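You operate a simulated robot arm through the tools that you are given. There is no shell and no other tool.

The job below is to be done with a simulated robot arm. You get a single attempt, and the scene is never put back.

JOB
Glue the white rosette on the bare block and leave it clamped in the blue press till set.
Fine: glue all over the block's top with the blue brush, brush back; leave the yellow brush; slide in, yellow knob down to the green band. Set down upright: squat brush with blue handle.

It is judged by the outcome, as a careful person would: the job done as asked, and still so three seconds after it is handed in. It fails if anything else is knocked over, pushed out of place, dropped, spilled or broken.

ROBOT AND FRAMES
A 7-joint arm with a two-finger parallel gripper, fixed in place. Base frame: the origin is on the floor under the middle of its stand, x ahead of it, y to its left, z up; the work surface is at about z = 0.95. Units: m, degrees, N and s.
With the tool pointing down near the work surface it reaches from about 0.26 to 0.68 m from the base axis. Its first joint turns from -66.0 to 66.0 degrees. Payload 1.57 kg.
Tool frame: the origin (TCP) lies between the finger pads and is the grasp point; the fingertips stand 0.03 m ahead of it; z points along the fingers, y is the line along which they close. Largest opening 0.11 m; finger width 0.024, thickness 0.012; the body of the gripper, 0.048 by 0.112 m, starts 0.078 m behind the TCP.
Orientation is told as [roll, pitch, yaw] about the base's x, y, z axes, in that order, counted from this pose: with the fingers straight down and closing along the base's y, the tool's x points along the base's -x, its y along +y and its z along -z.

CONTROLS
- The arm moves only by the tool servo_tool. Its argument "targets" is a list of rows, each a list of 7 numbers: the shift along the tool's x, y, z in units of 500 mm (1.0 is 500 mm), then the turn, a rotation vector about the tool's x, y, z in units of 180 degrees (1.0 is 180 degrees), then the finger opening in mm, from 0 to 110. In form: [[x, y, z, ax, ay, az, jaw], ...]. A call has 1 to 20 rows; each row is the pose to reach, as a shift and turn from the pose commanded when the call began, along the tool's axes at that moment. A call with a number of a shift or a turn outside -1 to 1 is refused whole. Rows are played at 5 a second. More than 0.05 m and 8.6 degrees between two rows, or a gripper value outside its range, and nothing of the call is played. Where a pose cannot be reached the arm comes as near as it can. A force on the tool above 60 N (or 10 N above the force at the start of the call, whichever is more), or a blocked arm, ends the call early, and 0.2 s more pass. Each finger travels about 0.108 m/s and halts on what it meets, pressing with about 39 N; the grip force reading is that of the motor and also rises with nothing between the fingers. The clock runs only during rows and for 0.2 s after the last one: add rows that repeat a pose to give the fingers time. The reply holds the time, the measured pose of the TCP, the force on the tool along the base axes, the opening and the grip force, in the units named above and with some noise, with the torque about the TCP (base axes, N m) and any sound that the robot's microphone picked up, and new pictures: "pictures" is both (left out), scene, wrist or none.
- Cameras (640 x 400 px; columns grow to the right, rows downward): "scene" is fixed at [0.174, -0.3931, 1.4154]; the picture's right is [0.72, -0.69, 0.00], its down [-0.32, -0.33, -0.89] and it looks along [0.62, 0.64, -0.46] (base axes); focal length 258 px, centre (320, 200). "wrist" rides on the gripper at [0.07, 0.016, -0.141] in the tool frame; the picture's right is [-0.23, 0.97, 0.00], its down [-0.86, -0.20, -0.48] and it looks along [-0.47, -0.11, 0.88] (tool axes); focal length 222 px, centre (320, 200). There is no depth. A picture from a camera that has moved, and an enlarged one, comes with that camera's place and axes in the base frame and with its lens.
- zoom(camera, box): a new picture of the part [left, top, right, bottom] of that camera's present view, enlarged. The clock stands still meanwhile.
- job_done(): hands the job in; it is judged then, once.

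Nothing tells you positions but the pictures and the camera data. Unless the task says otherwise, let go and move clear before handing in.

The tools are called after "Request:" as a command line: name --pt "numbers of a row" for each row, then --argument value for the rest, lists and objects as JSON in quotes. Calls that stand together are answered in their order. servo_tool: Moves the arm, as the interface text tells. Its arguments: {"type":"object","properties":{"targets":{"type":"array","items":{"type":"array","items":{"type":"number"}}},"pictures":{"type":"string","enum":["both","scene","wrist","none"]}},"required":["targets"]} The other tools are called the same way: zoom (camera, box) takes an enlarged picture of a part of a camera's view; job_done () hands the job in.

At the start:

```text
time: 0.0
ee_pos: [0.3597, -0.0235, 1.3328]
ee_rot: [0.0, 0.0, 0.0]
wrist_force: [0.3, 0.6, 0.3]
wrist_torque: [-0.03, 0.02, -0.02]
grip_width: 0.1099
grip_force: 0.0
```

scene: 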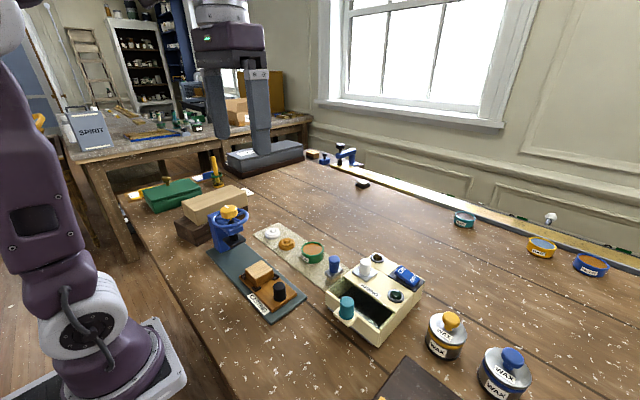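
wrist: 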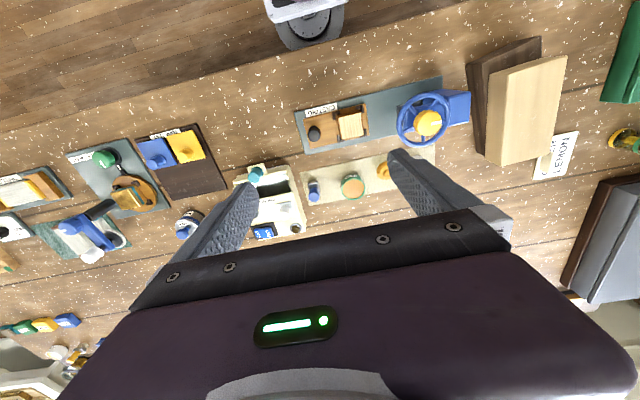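

I see a bench with a blue press, a block on a sliding carriage, rosettes on a mat, a cream box with a drawer, and glue and wax pots. I'll zoom in for details before moving.

Request:
zoom --camera "scene" --box '[190, 190, 330, 330]'

Request:
zoom --camera "scene" --box '[300, 230, 450, 350]'

Request:
zoom --camera "wrist" --box '[280, 60, 480, 220]'

Request:
zoom --camera "wrist" --box '[0, 100, 320, 300]'

Request:
zoom --camera "scene" --box '[400, 180, 640, 400]'

```text
2.86 times, centred on (260, 260) of scene
camera zoom: at [0.174, -0.3931, 1.4154], right [0.72, -0.69, 0.0], down [-0.32, -0.33, -0.89], along [0.62, 0.64, -0.46], focal length 738 px, centre (491, 29)
```

zoom: 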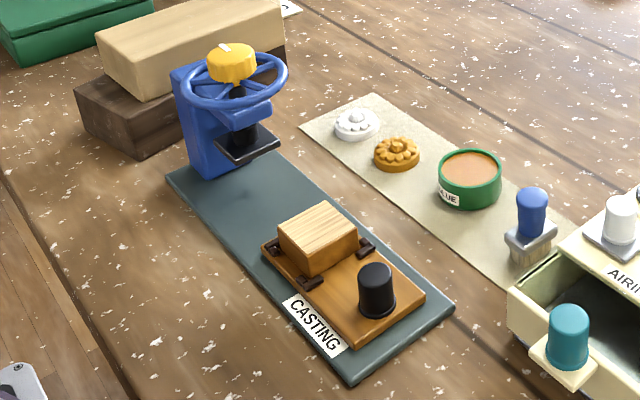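

```text
3.33 times, centred on (375, 290) of scene
camera zoom: at [0.174, -0.3931, 1.4154], right [0.72, -0.69, 0.0], down [-0.32, -0.33, -0.89], along [0.62, 0.64, -0.46], focal length 861 px, centre (137, -100)
```

zoom: 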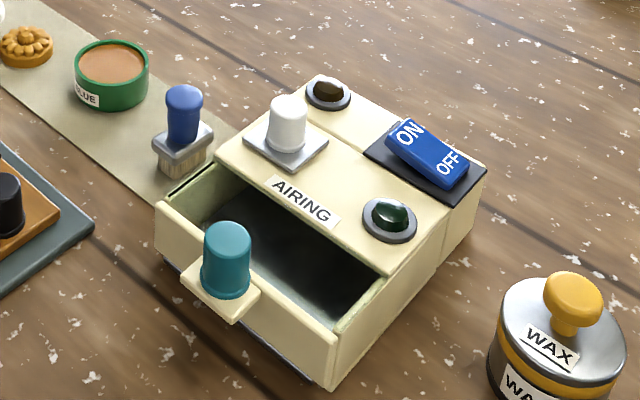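

```text
2.50 times, centred on (380, 140) of wrist
camera zoom: at [0.2889, -0.0094, 1.4745], right [0.23, 0.97, 0.0], down [0.86, -0.2, 0.48], along [0.47, -0.11, -0.88], focal length 555 px, centre (170, 350)
```

zoom: 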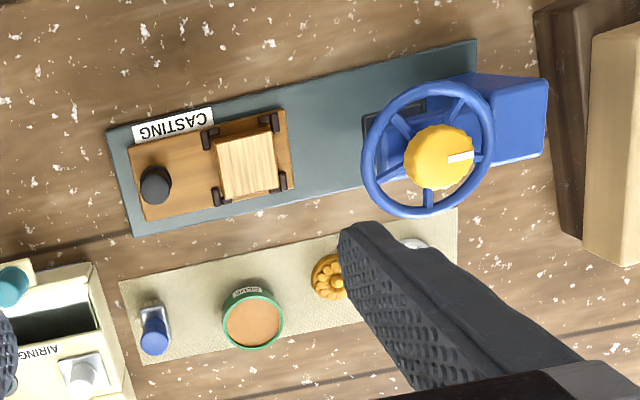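

```text
2.00 times, centred on (160, 200) of wrist
camera zoom: at [0.2889, -0.0094, 1.4745], right [0.23, 0.97, 0.0], down [0.86, -0.2, 0.48], along [0.47, -0.11, -0.88], focal length 444 px, centre (640, 200)
```

zoom: 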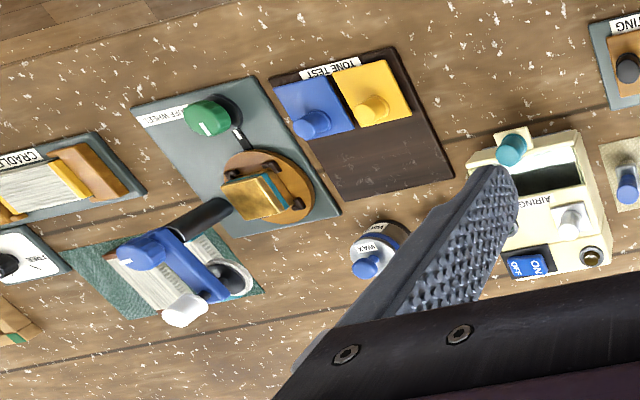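

```text
1.82 times, centred on (520, 290) of scene
camera zoom: at [0.174, -0.3931, 1.4154], right [0.72, -0.69, 0.0], down [-0.32, -0.33, -0.89], along [0.62, 0.64, -0.46], focal length 470 px, centre (-44, 36)
```

zoom: 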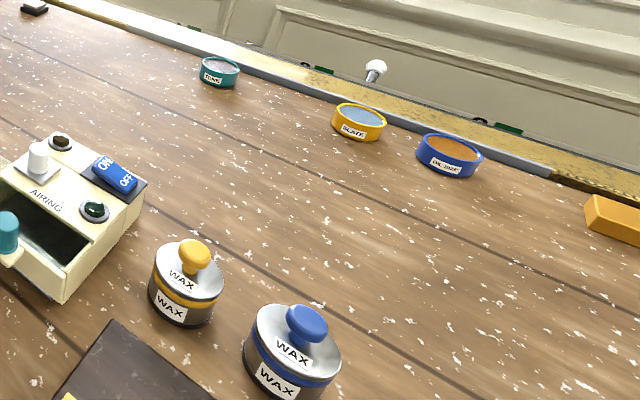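

I take the blue press to be near (0.40, 0.155), the block near (0.39, 0.025) and the squat blue brush near (0.55, -0.06). I'll move to above the press so I can look for the green band.

Request:
servo_tool --pt "0 0.06 0.03 0 0 0 110" --pt "0 0.12 0.06 0 0 0 110" --pt "0 0.18 0.09 0 0 0 110" --pt "0 0.22 0.12 0 0 0 110" --pt "0.02 0.22 0.12 0 0 0 110"

```text
time: 1.2
ee_pos: [0.3505, 0.0857, 1.2729]
ee_rot: [0.0, 0.0, 0.1]
wrist_force: [-0.6, -0.1, -0.3]
wrist_torque: [-0.02, 0.0, -0.02]
grip_width: 0.1099
grip_force: 0.1
camera wrist: at [0.2797, 0.1003, 1.4148], right [0.23, 0.97, 0.0], down [0.85, -0.2, 0.48], along [0.47, -0.11, -0.88], focal length 222 px, centre (320, 200)
```

scene: 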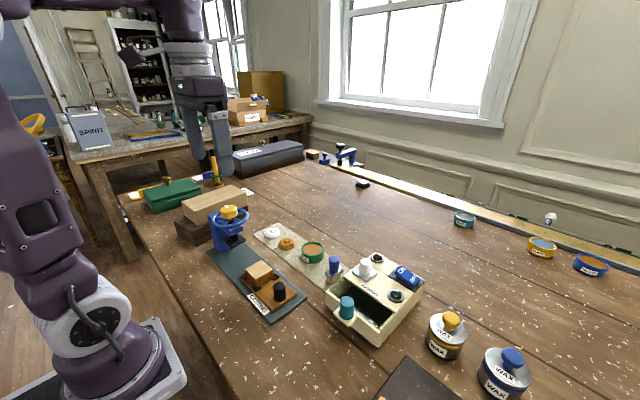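
wrist: 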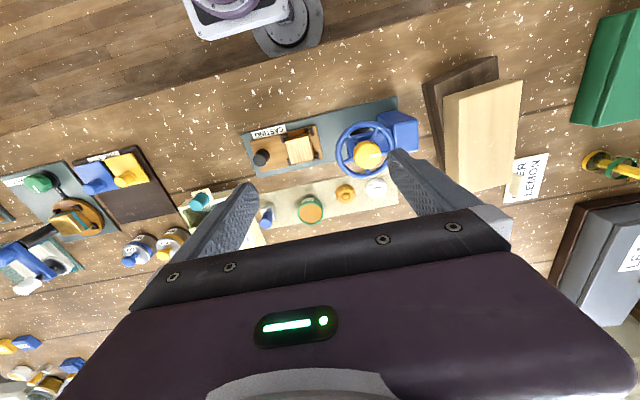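

Request:
zoom --camera "wrist" --box '[230, 80, 430, 240]'

Request:
zoom --camera "wrist" --box '[320, 100, 420, 190]'

Request:
zoom --camera "scene" --box '[195, 190, 265, 260]'

Request:
zoom --camera "wrist" --box '[420, 50, 640, 250]'

```text
2.50 times, centred on (330, 160) of wrist
camera zoom: at [0.2797, 0.1003, 1.4148], right [0.23, 0.97, 0.0], down [0.85, -0.2, 0.48], along [0.47, -0.11, -0.88], focal length 555 px, centre (295, 300)
```

zoom: 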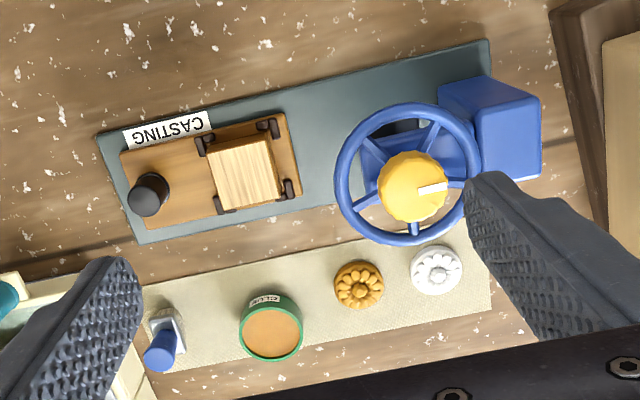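

```text
4.44 times, centred on (370, 145) of wrist
camera zoom: at [0.2797, 0.1003, 1.4148], right [0.23, 0.97, 0.0], down [0.85, -0.2, 0.48], along [0.47, -0.11, -0.88], focal length 987 px, centre (98, 444)
```

zoom: 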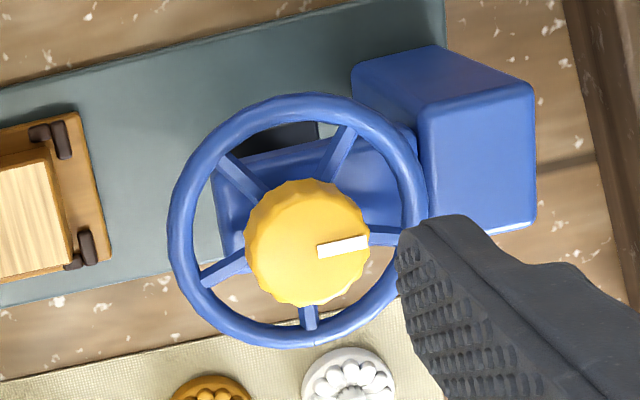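

```text
5.71 times, centred on (230, 225) of scene
camera zoom: at [0.174, -0.3931, 1.4154], right [0.72, -0.69, 0.0], down [-0.32, -0.33, -0.89], along [0.62, 0.64, -0.46], focal length 1477 px, centre (834, 57)
```

zoom: 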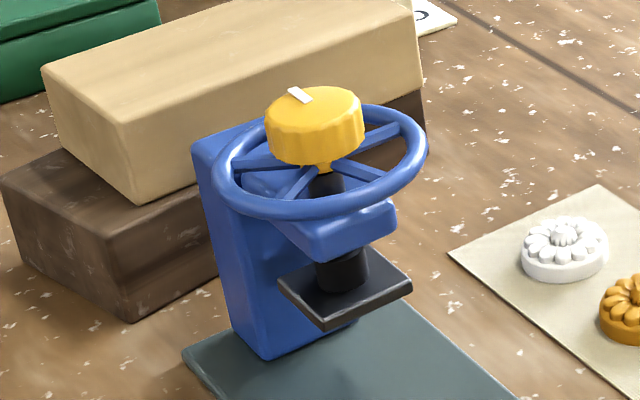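

```text
2.00 times, centred on (530, 150) of wrist
camera zoom: at [0.2797, 0.1003, 1.4148], right [0.23, 0.97, 0.0], down [0.85, -0.2, 0.48], along [0.47, -0.11, -0.88], focal length 444 px, centre (-100, 300)
```

zoom: 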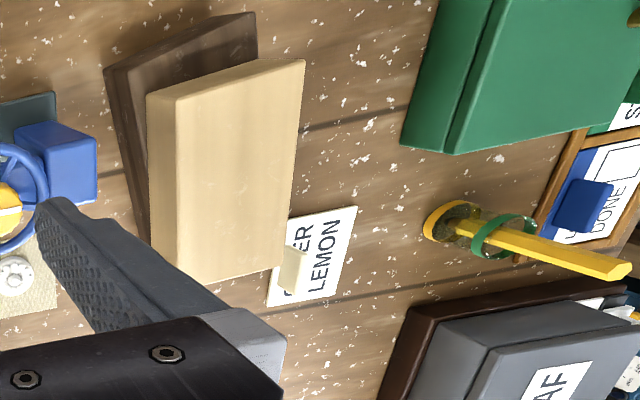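

The press has a lobed yellow knob on a blue handwheel, but I don't see a green band from here. The mat holds the white rosette, the orange rosette, the green glue pot and the blue brush. I'll go over the brush for a close view.

Request:
servo_tool --pt "-0.04 -0.04 0.03 0 0 0 110" --pt "-0.09 -0.09 0.07 0 0 0 110" --pt "-0.14 -0.14 0.11 0 0 0 110" --pt "-0.19 -0.19 0.15 0 0 0 110" --pt "-0.24 -0.24 0.19 0 0 0 110" --pt "-0.28 -0.29 0.22 0 0 0 110" --pt "-0.3 -0.312 0.24 0 0 0 110"

```text
time: 2.8
ee_pos: [0.4997, -0.0692, 1.1538]
ee_rot: [0.0, 0.0, 0.0]
wrist_force: [0.9, -0.3, 0.7]
wrist_torque: [0.01, 0.01, 0.0]
grip_width: 0.11
grip_force: 0.1
camera wrist: at [0.4283, -0.0528, 1.2958], right [0.23, 0.97, 0.0], down [0.86, -0.2, 0.48], along [0.47, -0.11, -0.88], focal length 222 px, centre (320, 200)
```

scene: 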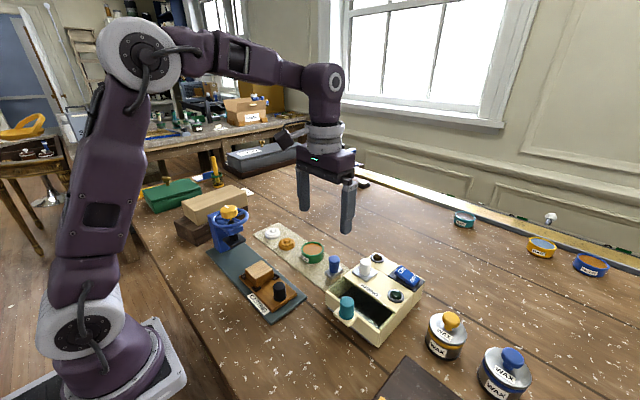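
wrist: 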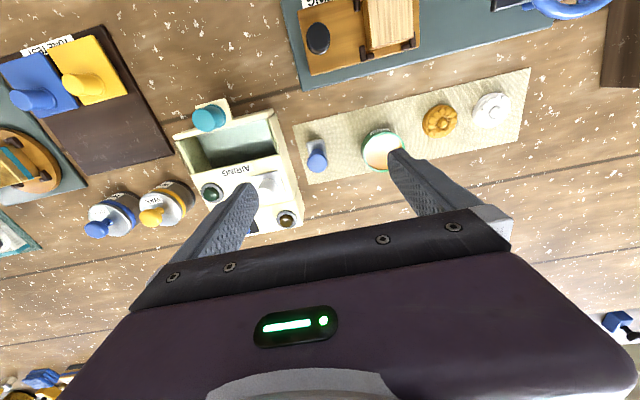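

Request:
zoom --camera "wrist" --box '[280, 70, 540, 210]'

Request:
zoom --camera "wrist" --box '[280, 110, 410, 200]'

Request:
zoom --camera "wrist" --box '[280, 0, 460, 100]'

Request:
zoom --camera "scene" --box '[310, 240, 360, 280]'

```text
2.46 times, centred on (410, 140) of wrist
camera zoom: at [0.4283, -0.0528, 1.2958], right [0.23, 0.97, 0.0], down [0.86, -0.2, 0.48], along [0.47, -0.11, -0.88], focal length 547 px, centre (98, 348)
```

zoom: 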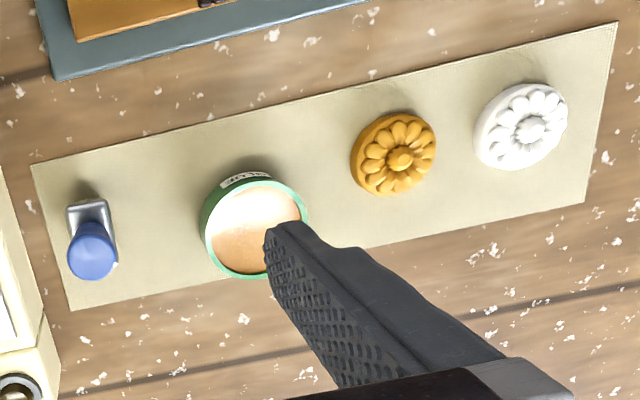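

```text
4.44 times, centred on (345, 155) of wrist
camera zoom: at [0.4283, -0.0528, 1.2958], right [0.23, 0.97, 0.0], down [0.86, -0.2, 0.48], along [0.47, -0.11, -0.88], focal length 987 px, centre (209, 400)
```

zoom: 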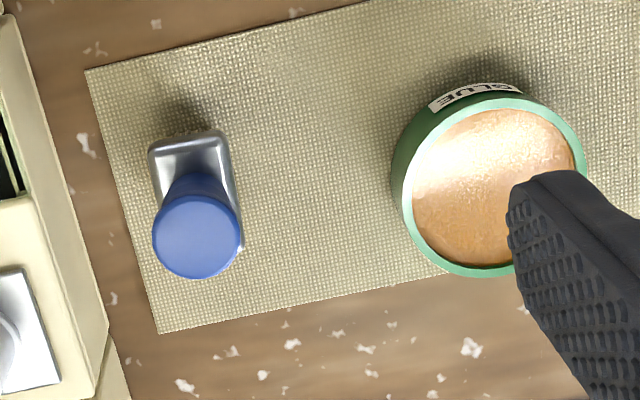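

```text
3.56 times, centred on (370, 50) of wrist
camera zoom: at [0.4283, -0.0528, 1.2958], right [0.23, 0.97, 0.0], down [0.86, -0.2, 0.48], along [0.47, -0.11, -0.88], focal length 790 px, centre (142, 733)
```

zoom: 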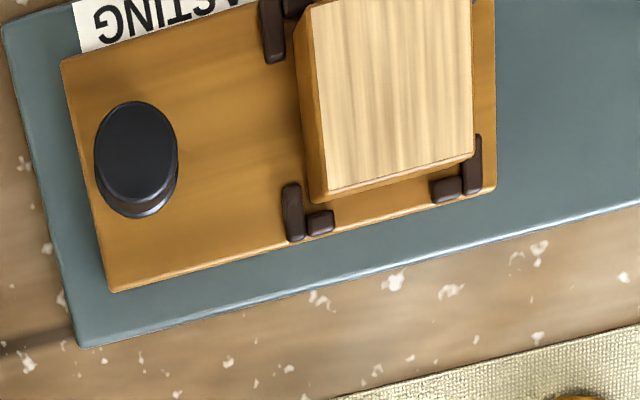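

```text
10.00 times, centred on (335, 260) of scene
camera zoom: at [0.174, -0.3931, 1.4153], right [0.72, -0.69, 0.0], down [-0.32, -0.33, -0.89], along [0.62, 0.64, -0.46], focal length 2584 px, centre (170, -400)
```

zoom: 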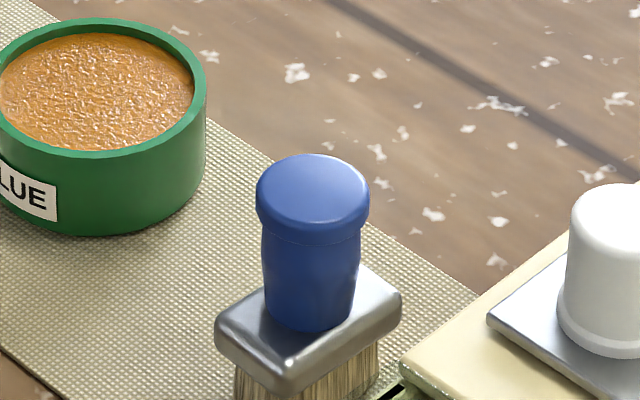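

The mat lies along the base axes. I put the brush handle at about (0.523, -0.079) with its cap top near z = 1.018, and the glue pot at about (0.541, 0.015). I'll narrow the jaw and come down over the brush to check its place and the gap to the cream box.

Request:
servo_tool --pt "-0.02 -0.01 0.02 0 0 0 80" --pt "-0.0466 -0.0196 0.07 0 0 0 42" --pt "-0.0466 -0.0196 0.12 0 0 0 42" --pt "-0.0466 -0.0196 0.13 0 0 0 42"

```text
time: 3.8
ee_pos: [0.5235, -0.0797, 1.089]
ee_rot: [0.0, 0.0, 0.0]
wrist_force: [0.0, 0.3, -0.1]
wrist_torque: [-0.01, 0.01, 0.02]
grip_width: 0.0422
grip_force: 0.1
camera wrist: at [0.4528, -0.0647, 1.2304], right [0.23, 0.97, 0.0], down [0.86, -0.2, 0.48], along [0.47, -0.11, -0.88], focal length 222 px, centre (320, 200)
```

scene: 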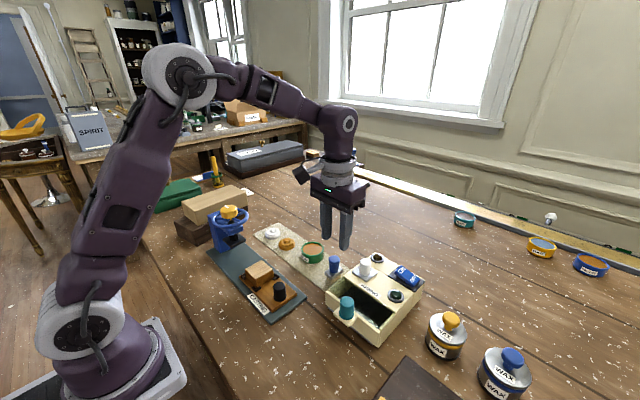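
wrist: 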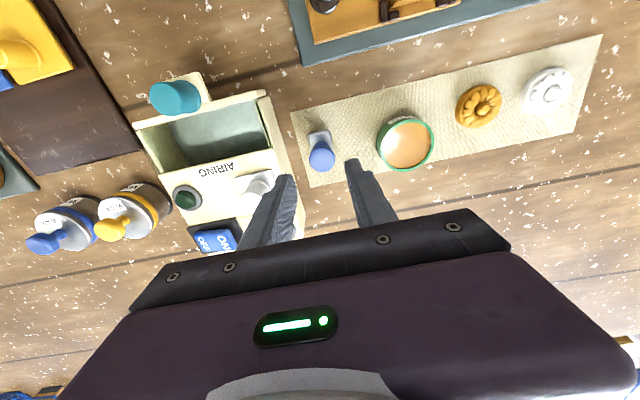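

Request:
zoom --camera "wrist" --box '[270, 100, 440, 210]'

Request:
zoom --camera "scene" --box '[300, 190, 400, 290]'

```text
3.64 times, centred on (355, 155) of wrist
camera zoom: at [0.4528, -0.0647, 1.2304], right [0.23, 0.97, 0.0], down [0.86, -0.2, 0.48], along [0.47, -0.11, -0.88], focal length 808 px, centre (193, 364)
```

zoom: 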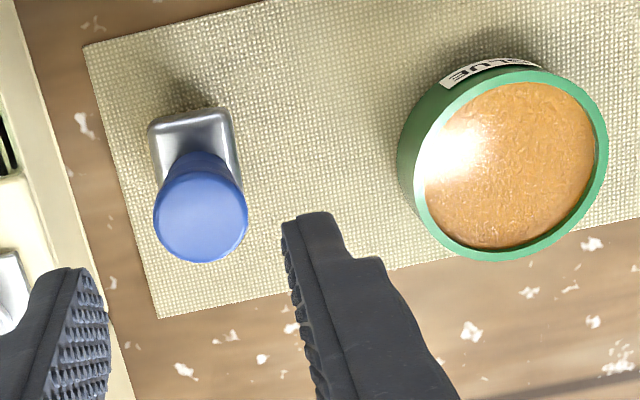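

```text
4.00 times, centred on (350, 240) of scene
camera zoom: at [0.174, -0.3931, 1.4153], right [0.72, -0.69, 0.0], down [-0.32, -0.33, -0.89], along [0.62, 0.64, -0.46], focal length 1034 px, centre (200, 40)
```

zoom: 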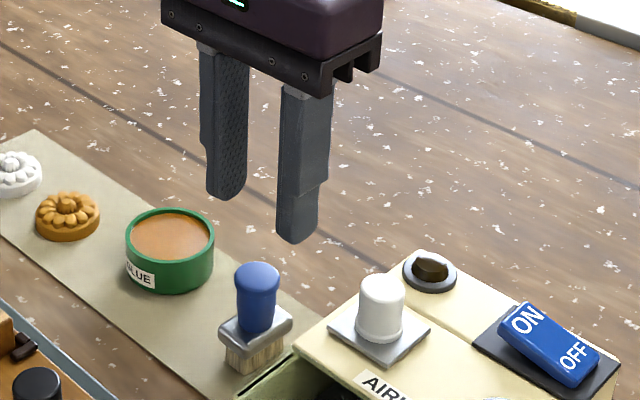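

The brush is at about (0.5234, -0.0785), and the gap to the box is small but enough with the jaw at 36 mm. I'll go straight down, grip the handle and check the hold.

Request:
servo_tool --pt "0 0.0024 0.03 0 0 0 36" --pt "0 0.0024 0.07 0 0 0 36" --pt "0 0.0024 0.11 0 0 0 36" --pt "0 0.0024 0.138 0 0 0 36" --pt "0 0.0024 0.14 0 0 0 36" --pt "0 0.0024 0.14 0 0 0 20" --pt "0 0.0024 0.14 0 0 0 10" --pt "0 0.0024 0.14 0 0 0 10"

```text
time: 5.6
ee_pos: [0.5228, -0.0801, 1.0179]
ee_rot: [0.0, 0.0, 0.1]
wrist_force: [0.8, 0.4, -0.6]
wrist_torque: [0.0, 0.0, -0.02]
grip_width: 0.0223
grip_force: 35.0
camera wrist: at [0.4524, -0.0637, 1.1595], right [0.23, 0.97, 0.0], down [0.86, -0.2, 0.48], along [0.47, -0.11, -0.88], focal length 222 px, centre (320, 200)
```

scene: 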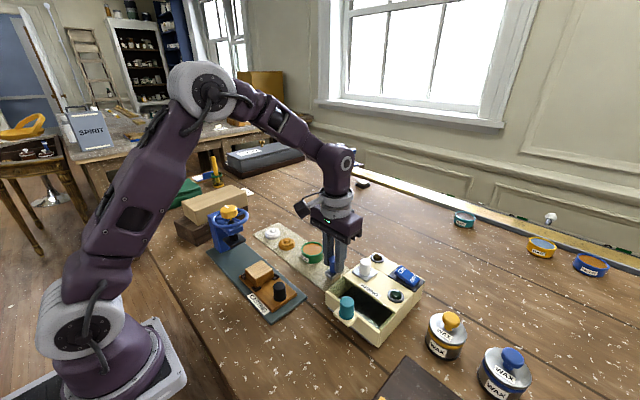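
wrist: 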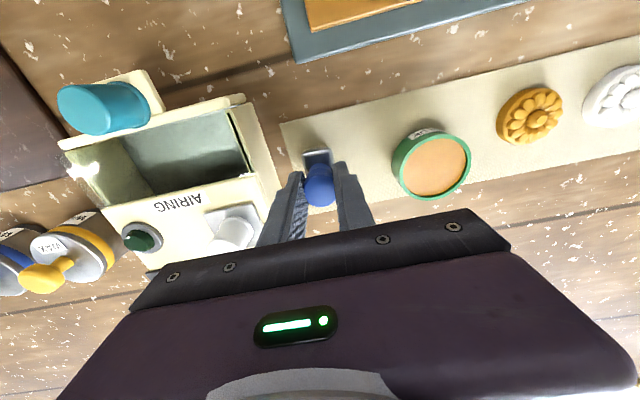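

The grip reads 22 mm with force, so I have the brush. I'll lift it and look at its attitude and the glue pot.

Request:
servo_tool --pt "0 0 -0.04 0 0 0 10" --pt "0 0 -0.08 0 0 0 10" --pt "0 0 -0.12 0 0 0 10" --pt "0 0.05 -0.14 0 0 0 10" --pt "0 0.1 -0.14 0 0 0 10"

Request:
zoom --camera "scene" --box '[280, 190, 400, 290]'

Request:
zoom --camera "wrist" --box '[270, 100, 440, 210]'

```text
time: 6.8
ee_pos: [0.5234, -0.0298, 1.0877]
ee_rot: [-0.1, 0.0, 0.0]
wrist_force: [0.6, 0.2, -0.6]
wrist_torque: [-0.04, -0.03, -0.04]
grip_width: 0.0224
grip_force: 34.9
camera wrist: at [0.4519, -0.014, 1.229], right [0.23, 0.97, 0.0], down [0.85, -0.2, 0.48], along [0.47, -0.11, -0.88], focal length 222 px, centre (320, 200)
```

scene: 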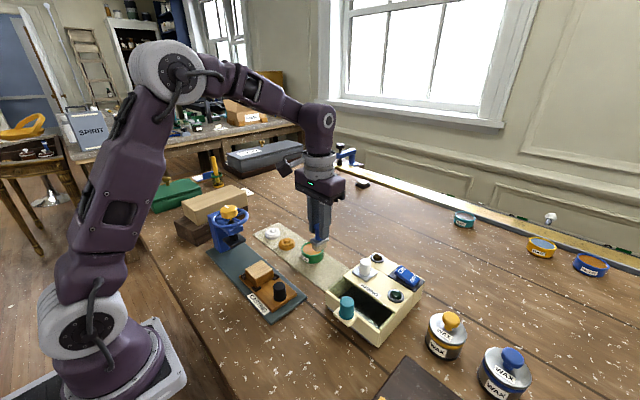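
wrist: 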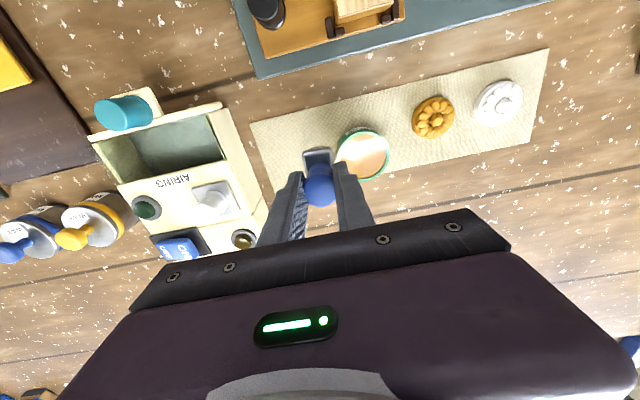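

```text
4.00 times, centred on (340, 240) of scene
camera zoom: at [0.1739, -0.3931, 1.4154], right [0.72, -0.69, 0.0], down [-0.32, -0.33, -0.89], along [0.62, 0.64, -0.46], focal length 1034 px, centre (240, 40)
```

zoom: 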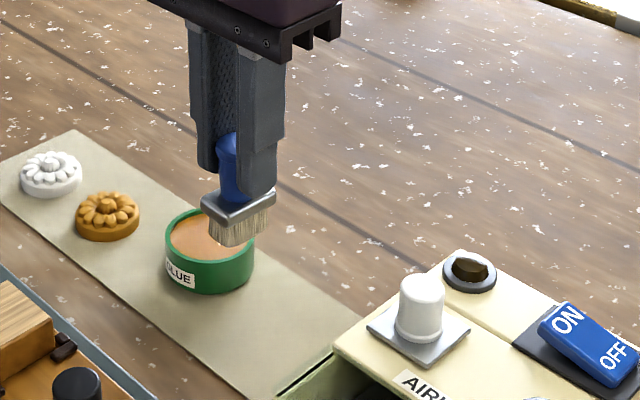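

```text
3.64 times, centred on (355, 155) of wrist
camera zoom: at [0.4519, -0.014, 1.229], right [0.23, 0.97, 0.0], down [0.85, -0.2, 0.48], along [0.47, -0.11, -0.88], focal length 808 px, centre (193, 364)
```

zoom: 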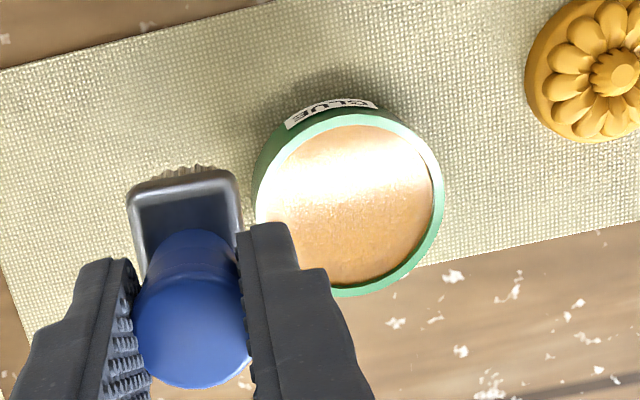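

The brush hangs upright and the pot centre works out to about (0.539, 0.0155) with its rim near z = 0.985. I'll move over the pot, dip the bristles and check.

Request:
servo_tool --pt "-0.016 0.05 0 0 0 0 10" --pt "-0.031 0.091 0 0 0 0 10" --pt "-0.031 0.091 0.02 0 0 0 10" --pt "-0.031 0.091 0.05 0 0 0 10" --pt "-0.031 0.091 0.075 0 0 0 10"

Request:
zoom --camera "scene" --box '[270, 200, 370, 280]'

Request:
zoom --camera "wrist" --box '[270, 120, 380, 210]'

```text
time: 8.0
ee_pos: [0.539, 0.0169, 1.0499]
ee_rot: [0.1, 0.0, 0.0]
wrist_force: [0.2, -0.2, -0.7]
wrist_torque: [-0.05, 0.01, 0.04]
grip_width: 0.0225
grip_force: 35.2
camera wrist: at [0.4673, 0.0316, 1.1915], right [0.23, 0.97, 0.0], down [0.85, -0.2, 0.48], along [0.47, -0.11, -0.88], focal length 222 px, centre (320, 200)
```

scene: 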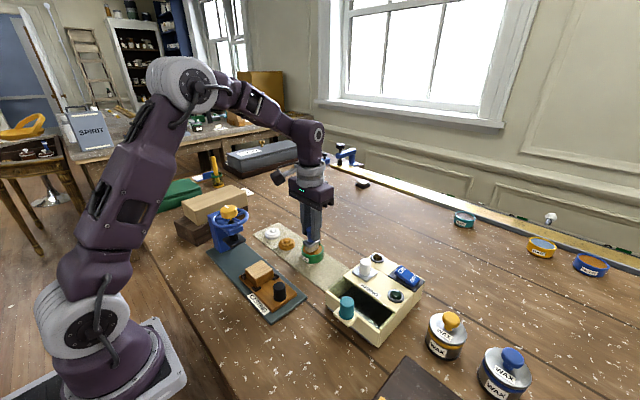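
wrist: 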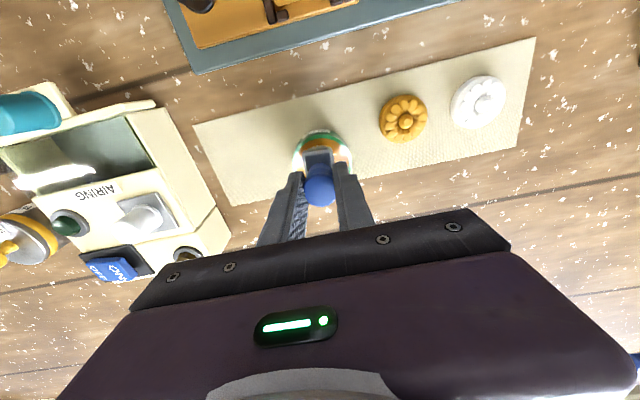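

```text
5.00 times, centred on (320, 240) of scene
camera zoom: at [0.174, -0.3931, 1.4153], right [0.72, -0.69, 0.0], down [-0.32, -0.33, -0.89], along [0.62, 0.64, -0.46], focal length 1292 px, centre (320, 0)
```

zoom: 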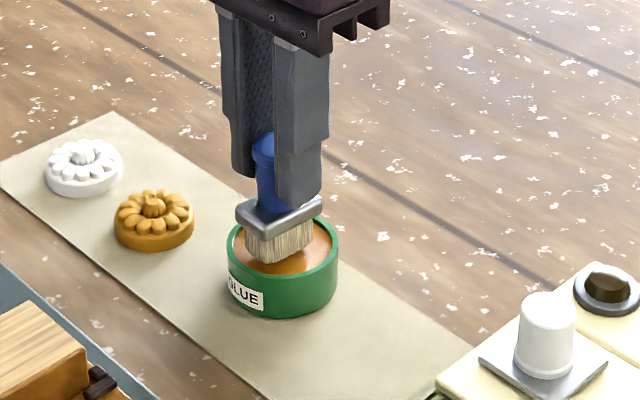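

```text
4.44 times, centred on (325, 165) of wrist
camera zoom: at [0.4673, 0.0316, 1.1915], right [0.23, 0.97, 0.0], down [0.85, -0.2, 0.48], along [0.47, -0.11, -0.88], focal length 987 px, centre (298, 356)
```

zoom: 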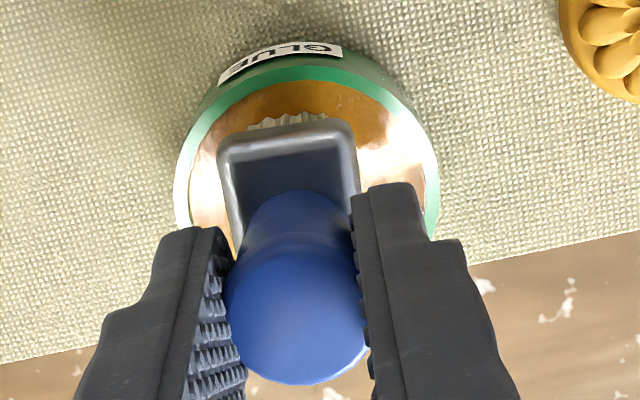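

The bristles are at the glue surface and centred. I'll go down into the glue, stir a little, and lift to look.

Request:
servo_tool --pt "0 0 0.016 0 0 0 10" --pt "0 0 0.032 0 0 0 10" --pt "0 0.008 0.032 0 0 0 10" --pt "0 -0.008 0.032 0 0 0 10" --pt "0 0 0.032 0 0 0 10" --pt "0 0 0.032 0 0 0 10" --pt "0 0 0.0 0 0 0 10" --pt "0 0 -0.03 0 0 0 10" --pt "0 0 -0.06 0 0 0 10" --pt "0 0 -0.1 0 0 0 10" --pt "0 0 -0.1 0 0 0 10"

Request:
zoom --camera "scene" --box '[270, 190, 370, 280]'

Request:
zoom --camera "wrist" --box '[150, 0, 350, 130]'

```text
time: 10.4
ee_pos: [0.5387, 0.0165, 1.0993]
ee_rot: [0.0, 0.0, 0.0]
wrist_force: [-0.5, -0.6, -0.8]
wrist_torque: [-0.03, 0.02, 0.01]
grip_width: 0.0224
grip_force: 35.3
camera wrist: at [0.4679, 0.0321, 1.2417], right [0.23, 0.97, 0.0], down [0.86, -0.2, 0.48], along [0.47, -0.11, -0.88], focal length 222 px, centre (320, 200)
```

scene: 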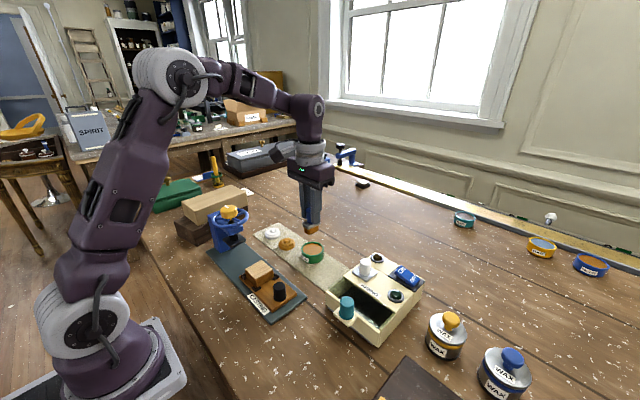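
wrist: 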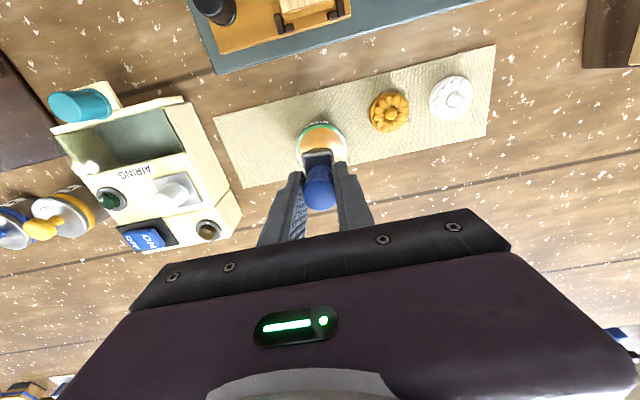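

```text
4.44 times, centred on (320, 235) of scene
camera zoom: at [0.174, -0.3931, 1.4153], right [0.72, -0.69, 0.0], down [-0.32, -0.33, -0.89], along [0.62, 0.64, -0.46], focal length 1149 px, centre (320, 44)
```

zoom: 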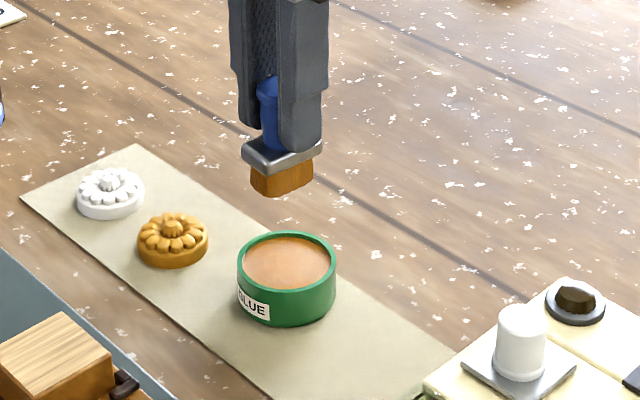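

```text
3.08 times, centred on (250, 65) of wrist
camera zoom: at [0.4679, 0.0321, 1.2417], right [0.23, 0.97, 0.0], down [0.86, -0.2, 0.48], along [0.47, -0.11, -0.88], focal length 684 px, centre (535, 615)
```

zoom: 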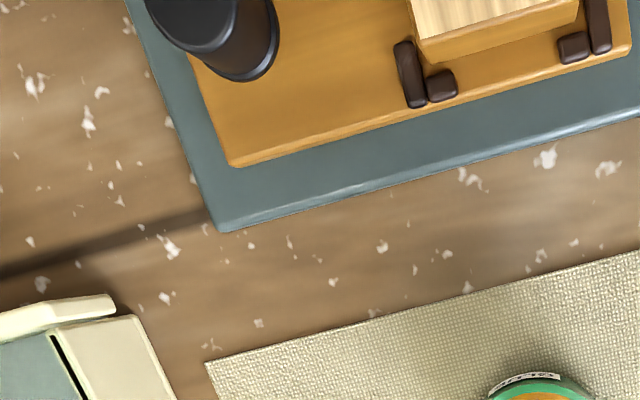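

The bristles are loaded with glue. I'll move to in front of the block so I can measure its top accurately before brushing.

Request:
servo_tool --pt "0.05 0 -0.01 0 0 0 10" --pt "0.1 0.004 -0.02 0 0 0 10" --pt "0.15 0.01 -0.02 0 0 0 10" --pt "0.2 0.017 -0.02 0 0 0 10" --pt "0.2 0.017 -0.02 0 0 0 10"

Request:
zoom --camera "wrist" --box '[240, 20, 420, 140]'

Request:
zoom --camera "scene" --box '[220, 230, 320, 320]'

```text
time: 11.6
ee_pos: [0.4364, 0.0251, 1.1092]
ee_rot: [0.0, 0.0, 0.0]
wrist_force: [-0.4, 0.7, 0.5]
wrist_torque: [-0.03, 0.01, 0.0]
grip_width: 0.0224
grip_force: 34.9
camera wrist: at [0.3663, 0.0414, 1.2513], right [0.23, 0.97, 0.0], down [0.86, -0.2, 0.48], along [0.47, -0.11, -0.88], focal length 222 px, centre (320, 200)
```

scene: 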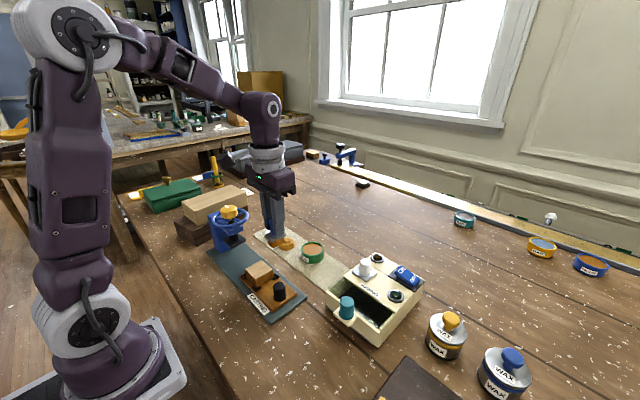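
wrist: 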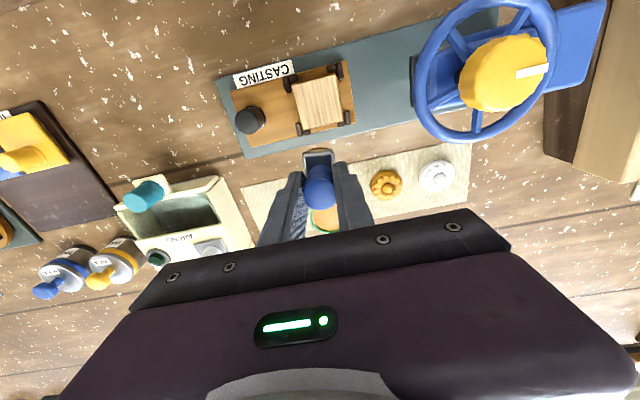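

```text
3.33 times, centred on (330, 80) of wrist
camera zoom: at [0.3663, 0.0414, 1.2513], right [0.23, 0.97, 0.0], down [0.86, -0.2, 0.48], along [0.47, -0.11, -0.88], focal length 740 px, centre (287, 600)
```

zoom: 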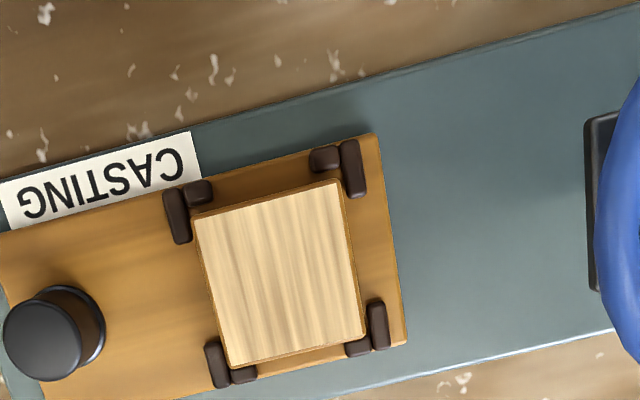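

```text
4.44 times, centred on (270, 275) of scene
camera zoom: at [0.1739, -0.3931, 1.4153], right [0.72, -0.69, 0.0], down [-0.32, -0.33, -0.89], along [0.62, 0.64, -0.46], focal length 1149 px, centre (542, -133)
```

zoom: 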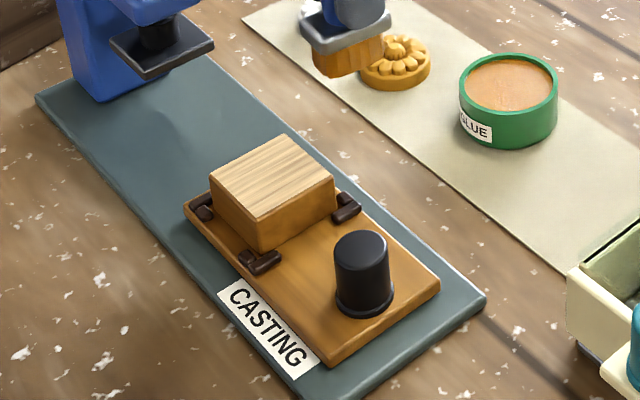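

The block's top spans about x 0.366–0.413 and y 0.0115–0.057 at z ≈ 0.997, aligned with the base axes. I'll bring the brush above the block's near corner lane and lower it to just over the surface.

Request:
servo_tool --pt "0.04 0 0 0 0 0 10" --pt "0.08 -0.005 0 0 0 0 10" --pt "0.117 -0.016 0 0 0 0 10" --pt "0.117 -0.016 0.03 0 0 0 10" --pt "0.117 -0.016 0.06 0 0 0 10" --pt "0.117 -0.016 0.084 0 0 0 10" --pt "0.117 -0.016 0.086 0 0 0 10"

Request:
zoom --camera "scene" --box '[220, 230, 320, 320]'

Request:
zoom --camera "wrist" --box '[250, 90, 400, 210]'

```text
time: 13.2
ee_pos: [0.3794, 0.0166, 1.0677]
ee_rot: [0.0, 0.0, 0.0]
wrist_force: [-0.5, 1.0, 0.2]
wrist_torque: [0.0, 0.02, 0.02]
grip_width: 0.0219
grip_force: 34.7
camera wrist: at [0.309, 0.0323, 1.2088], right [0.23, 0.97, 0.0], down [0.86, -0.2, 0.48], along [0.47, -0.11, -0.88], focal length 222 px, centre (320, 200)
```

scene: 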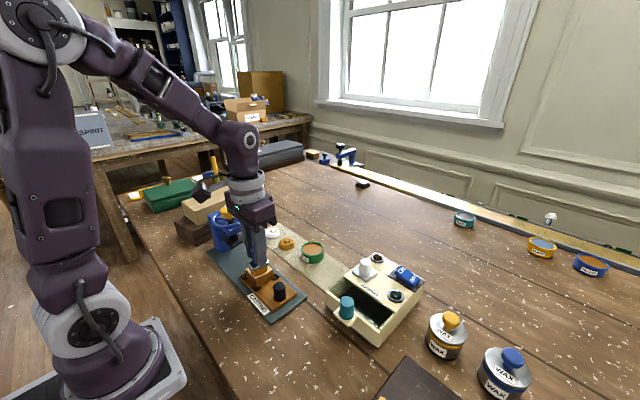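
wrist: 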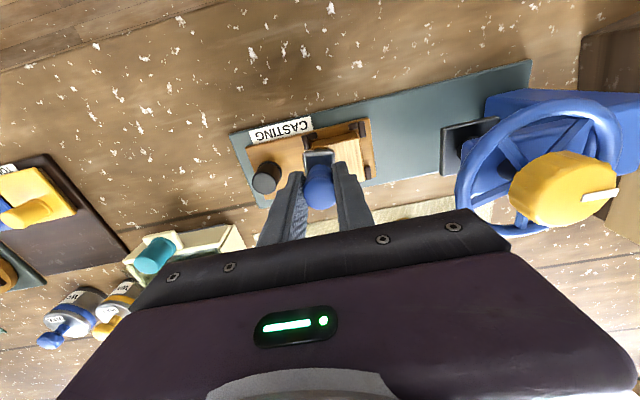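

```text
4.44 times, centred on (270, 275) of scene
camera zoom: at [0.174, -0.3931, 1.4153], right [0.72, -0.69, 0.0], down [-0.32, -0.33, -0.89], along [0.62, 0.64, -0.46], focal length 1149 px, centre (542, -133)
```

zoom: 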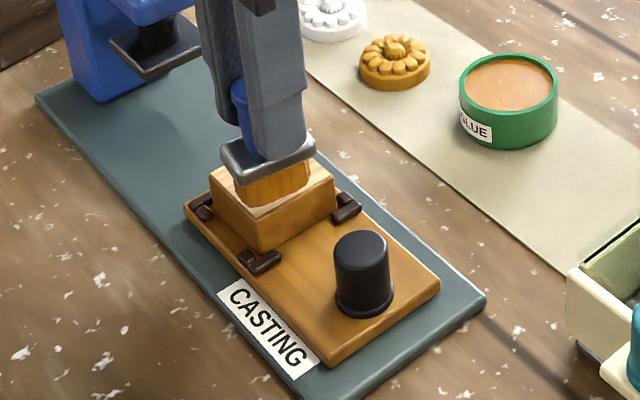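

```text
3.33 times, centred on (325, 150) of wrist
camera zoom: at [0.309, 0.0323, 1.2088], right [0.23, 0.97, 0.0], down [0.86, -0.2, 0.48], along [0.47, -0.11, -0.88], focal length 740 px, centre (303, 367)
```

zoom: 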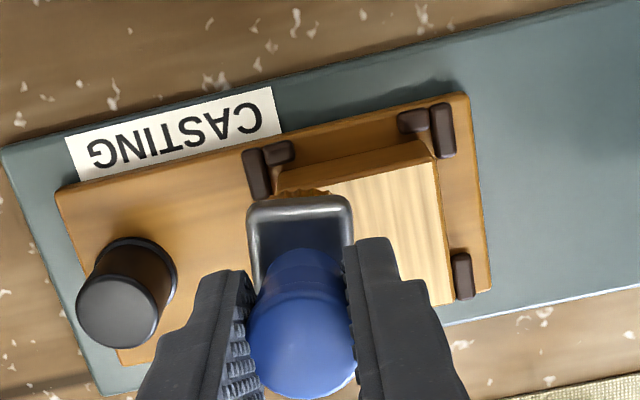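

The bristles are just above the wood. I'll press lightly and sweep the first lane along y, then check the glue mark and the force.

Request:
servo_tool --pt "0 0 0.008 0 0 0 10" --pt "0 0 0.0126 0 0 0 10" --pt "0 0.02 0.0126 0 0 0 10" --pt "0 0.04 0.0126 0 0 0 10" --pt "0 0.06 0.0126 0 0 0 10" --pt "0 0.076 0.0126 0 0 0 10" --pt "0 0.076 0.0126 0 0 0 10"

Request:
zoom --camera "scene" --box '[220, 230, 320, 320]'

Request:
zoom --camera "wrist" --box '[250, 90, 400, 210]'

```text
time: 14.8
ee_pos: [0.3805, 0.0541, 1.0614]
ee_rot: [0.1, 0.0, 0.0]
wrist_force: [-0.8, -0.3, -0.8]
wrist_torque: [-0.01, 0.04, -0.03]
grip_width: 0.0222
grip_force: 34.8
camera wrist: at [0.3095, 0.0695, 1.203], right [0.23, 0.97, 0.0], down [0.86, -0.2, 0.48], along [0.47, -0.11, -0.88], focal length 222 px, centre (320, 200)
```

scene: 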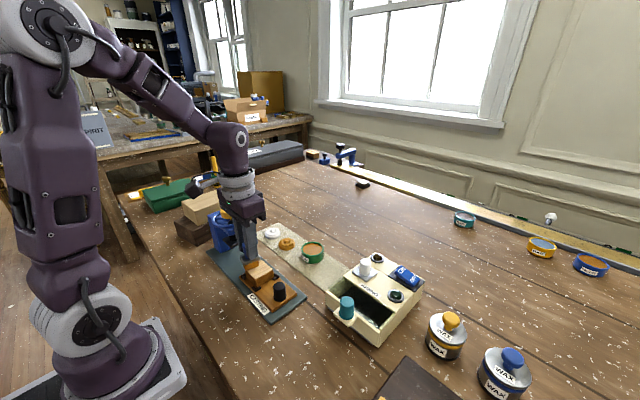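
wrist: 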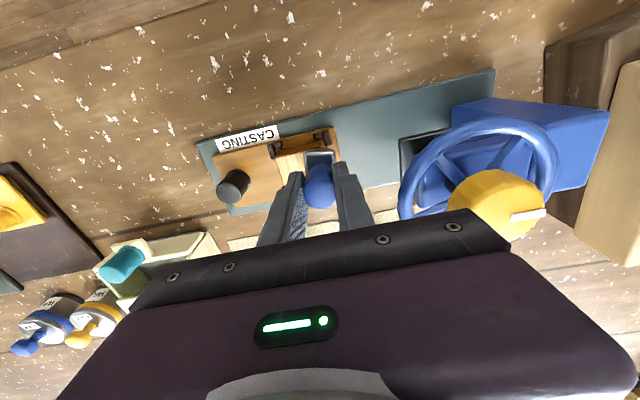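

```text
4.44 times, centred on (270, 275) of scene
camera zoom: at [0.174, -0.3931, 1.4153], right [0.72, -0.69, 0.0], down [-0.32, -0.33, -0.89], along [0.62, 0.64, -0.46], focal length 1149 px, centre (542, -133)
```

zoom: 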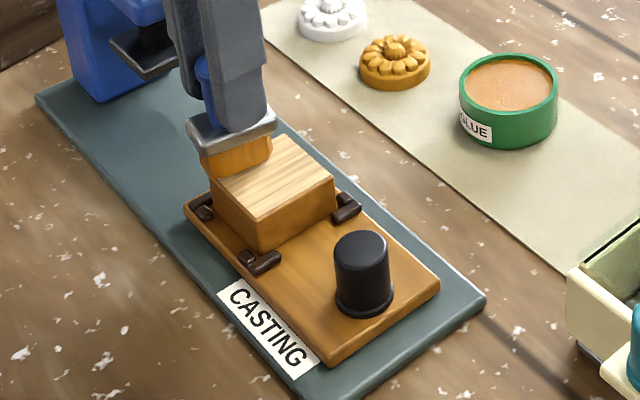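

```text
3.33 times, centred on (325, 150) of wrist
camera zoom: at [0.3095, 0.0695, 1.203], right [0.23, 0.97, 0.0], down [0.86, -0.2, 0.48], along [0.47, -0.11, -0.88], focal length 740 px, centre (303, 367)
```

zoom: 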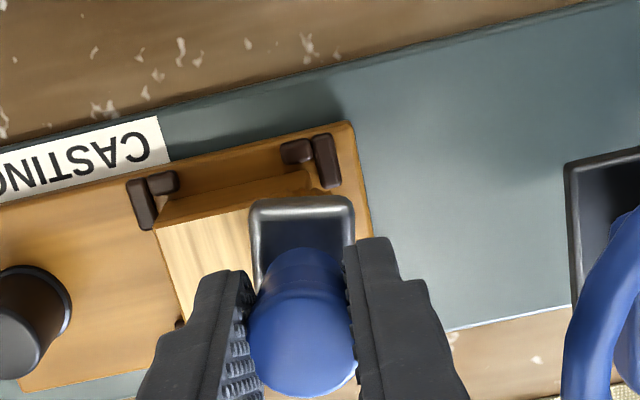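

There's no mark and no contact force, so the bristles are still slightly high. I'll lower about 3 mm and sweep back.

Request:
servo_tool --pt "0 0 0.003 0 0 0 10" --pt "0 0 0.006 0 0 0 10" --pt "0 -0.02 0.006 0 0 0 10" --pt "0 -0.04 0.006 0 0 0 10" --pt "0 -0.06 0.006 0 0 0 10" --pt "0 -0.076 0.006 0 0 0 10"

Request:
zoom --camera "scene" --box '[220, 230, 320, 320]'

Request:
zoom --camera "wrist" --box '[250, 90, 400, 210]'

```text
time: 16.2
ee_pos: [0.3797, 0.0155, 1.0582]
ee_rot: [0.0, -0.1, 0.0]
wrist_force: [0.7, 2.2, 3.9]
wrist_torque: [0.15, 0.01, -0.01]
grip_width: 0.0225
grip_force: 35.4
camera wrist: at [0.3089, 0.0314, 1.199], right [0.23, 0.97, 0.0], down [0.85, -0.2, 0.48], along [0.47, -0.11, -0.88], focal length 222 px, centre (320, 200)
```

scene: 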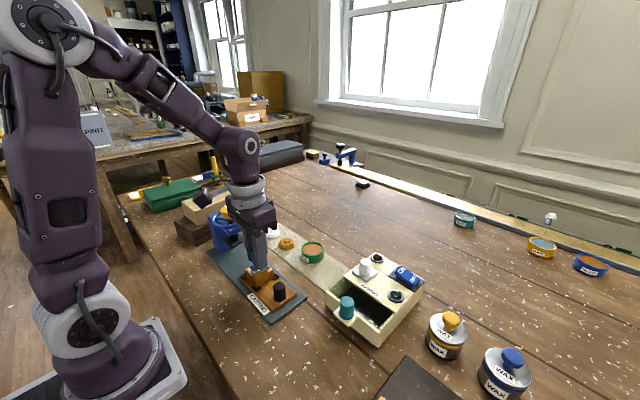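
wrist: 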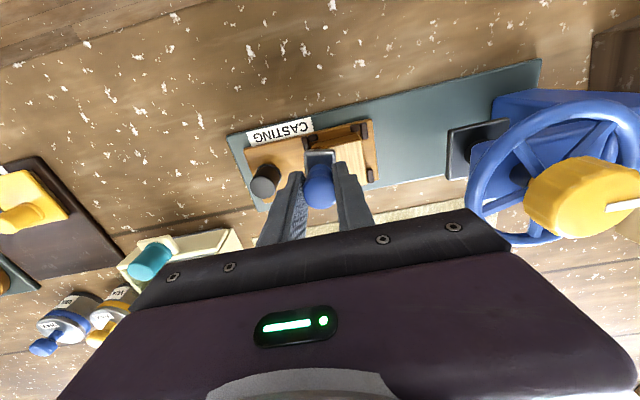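

```text
4.44 times, centred on (270, 275) of scene
camera zoom: at [0.1739, -0.393, 1.4154], right [0.72, -0.69, 0.0], down [-0.32, -0.33, -0.89], along [0.62, 0.64, -0.46], focal length 1149 px, centre (542, -133)
```

zoom: 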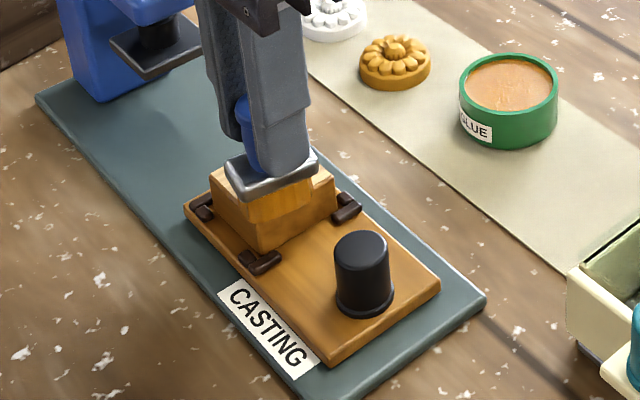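

```text
3.33 times, centred on (325, 150) of wrist
camera zoom: at [0.3089, 0.0314, 1.199], right [0.23, 0.97, 0.0], down [0.85, -0.2, 0.48], along [0.47, -0.11, -0.88], focal length 740 px, centre (303, 367)
```

zoom: 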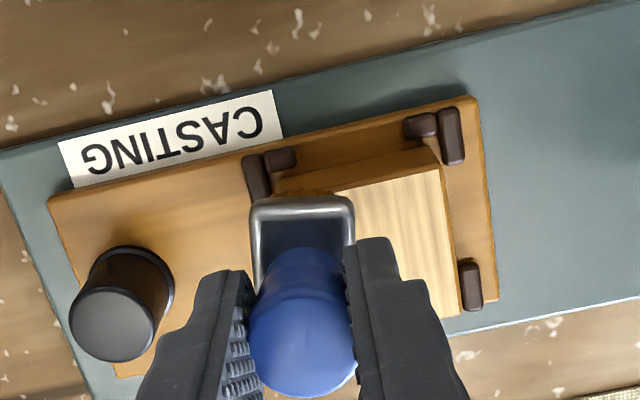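

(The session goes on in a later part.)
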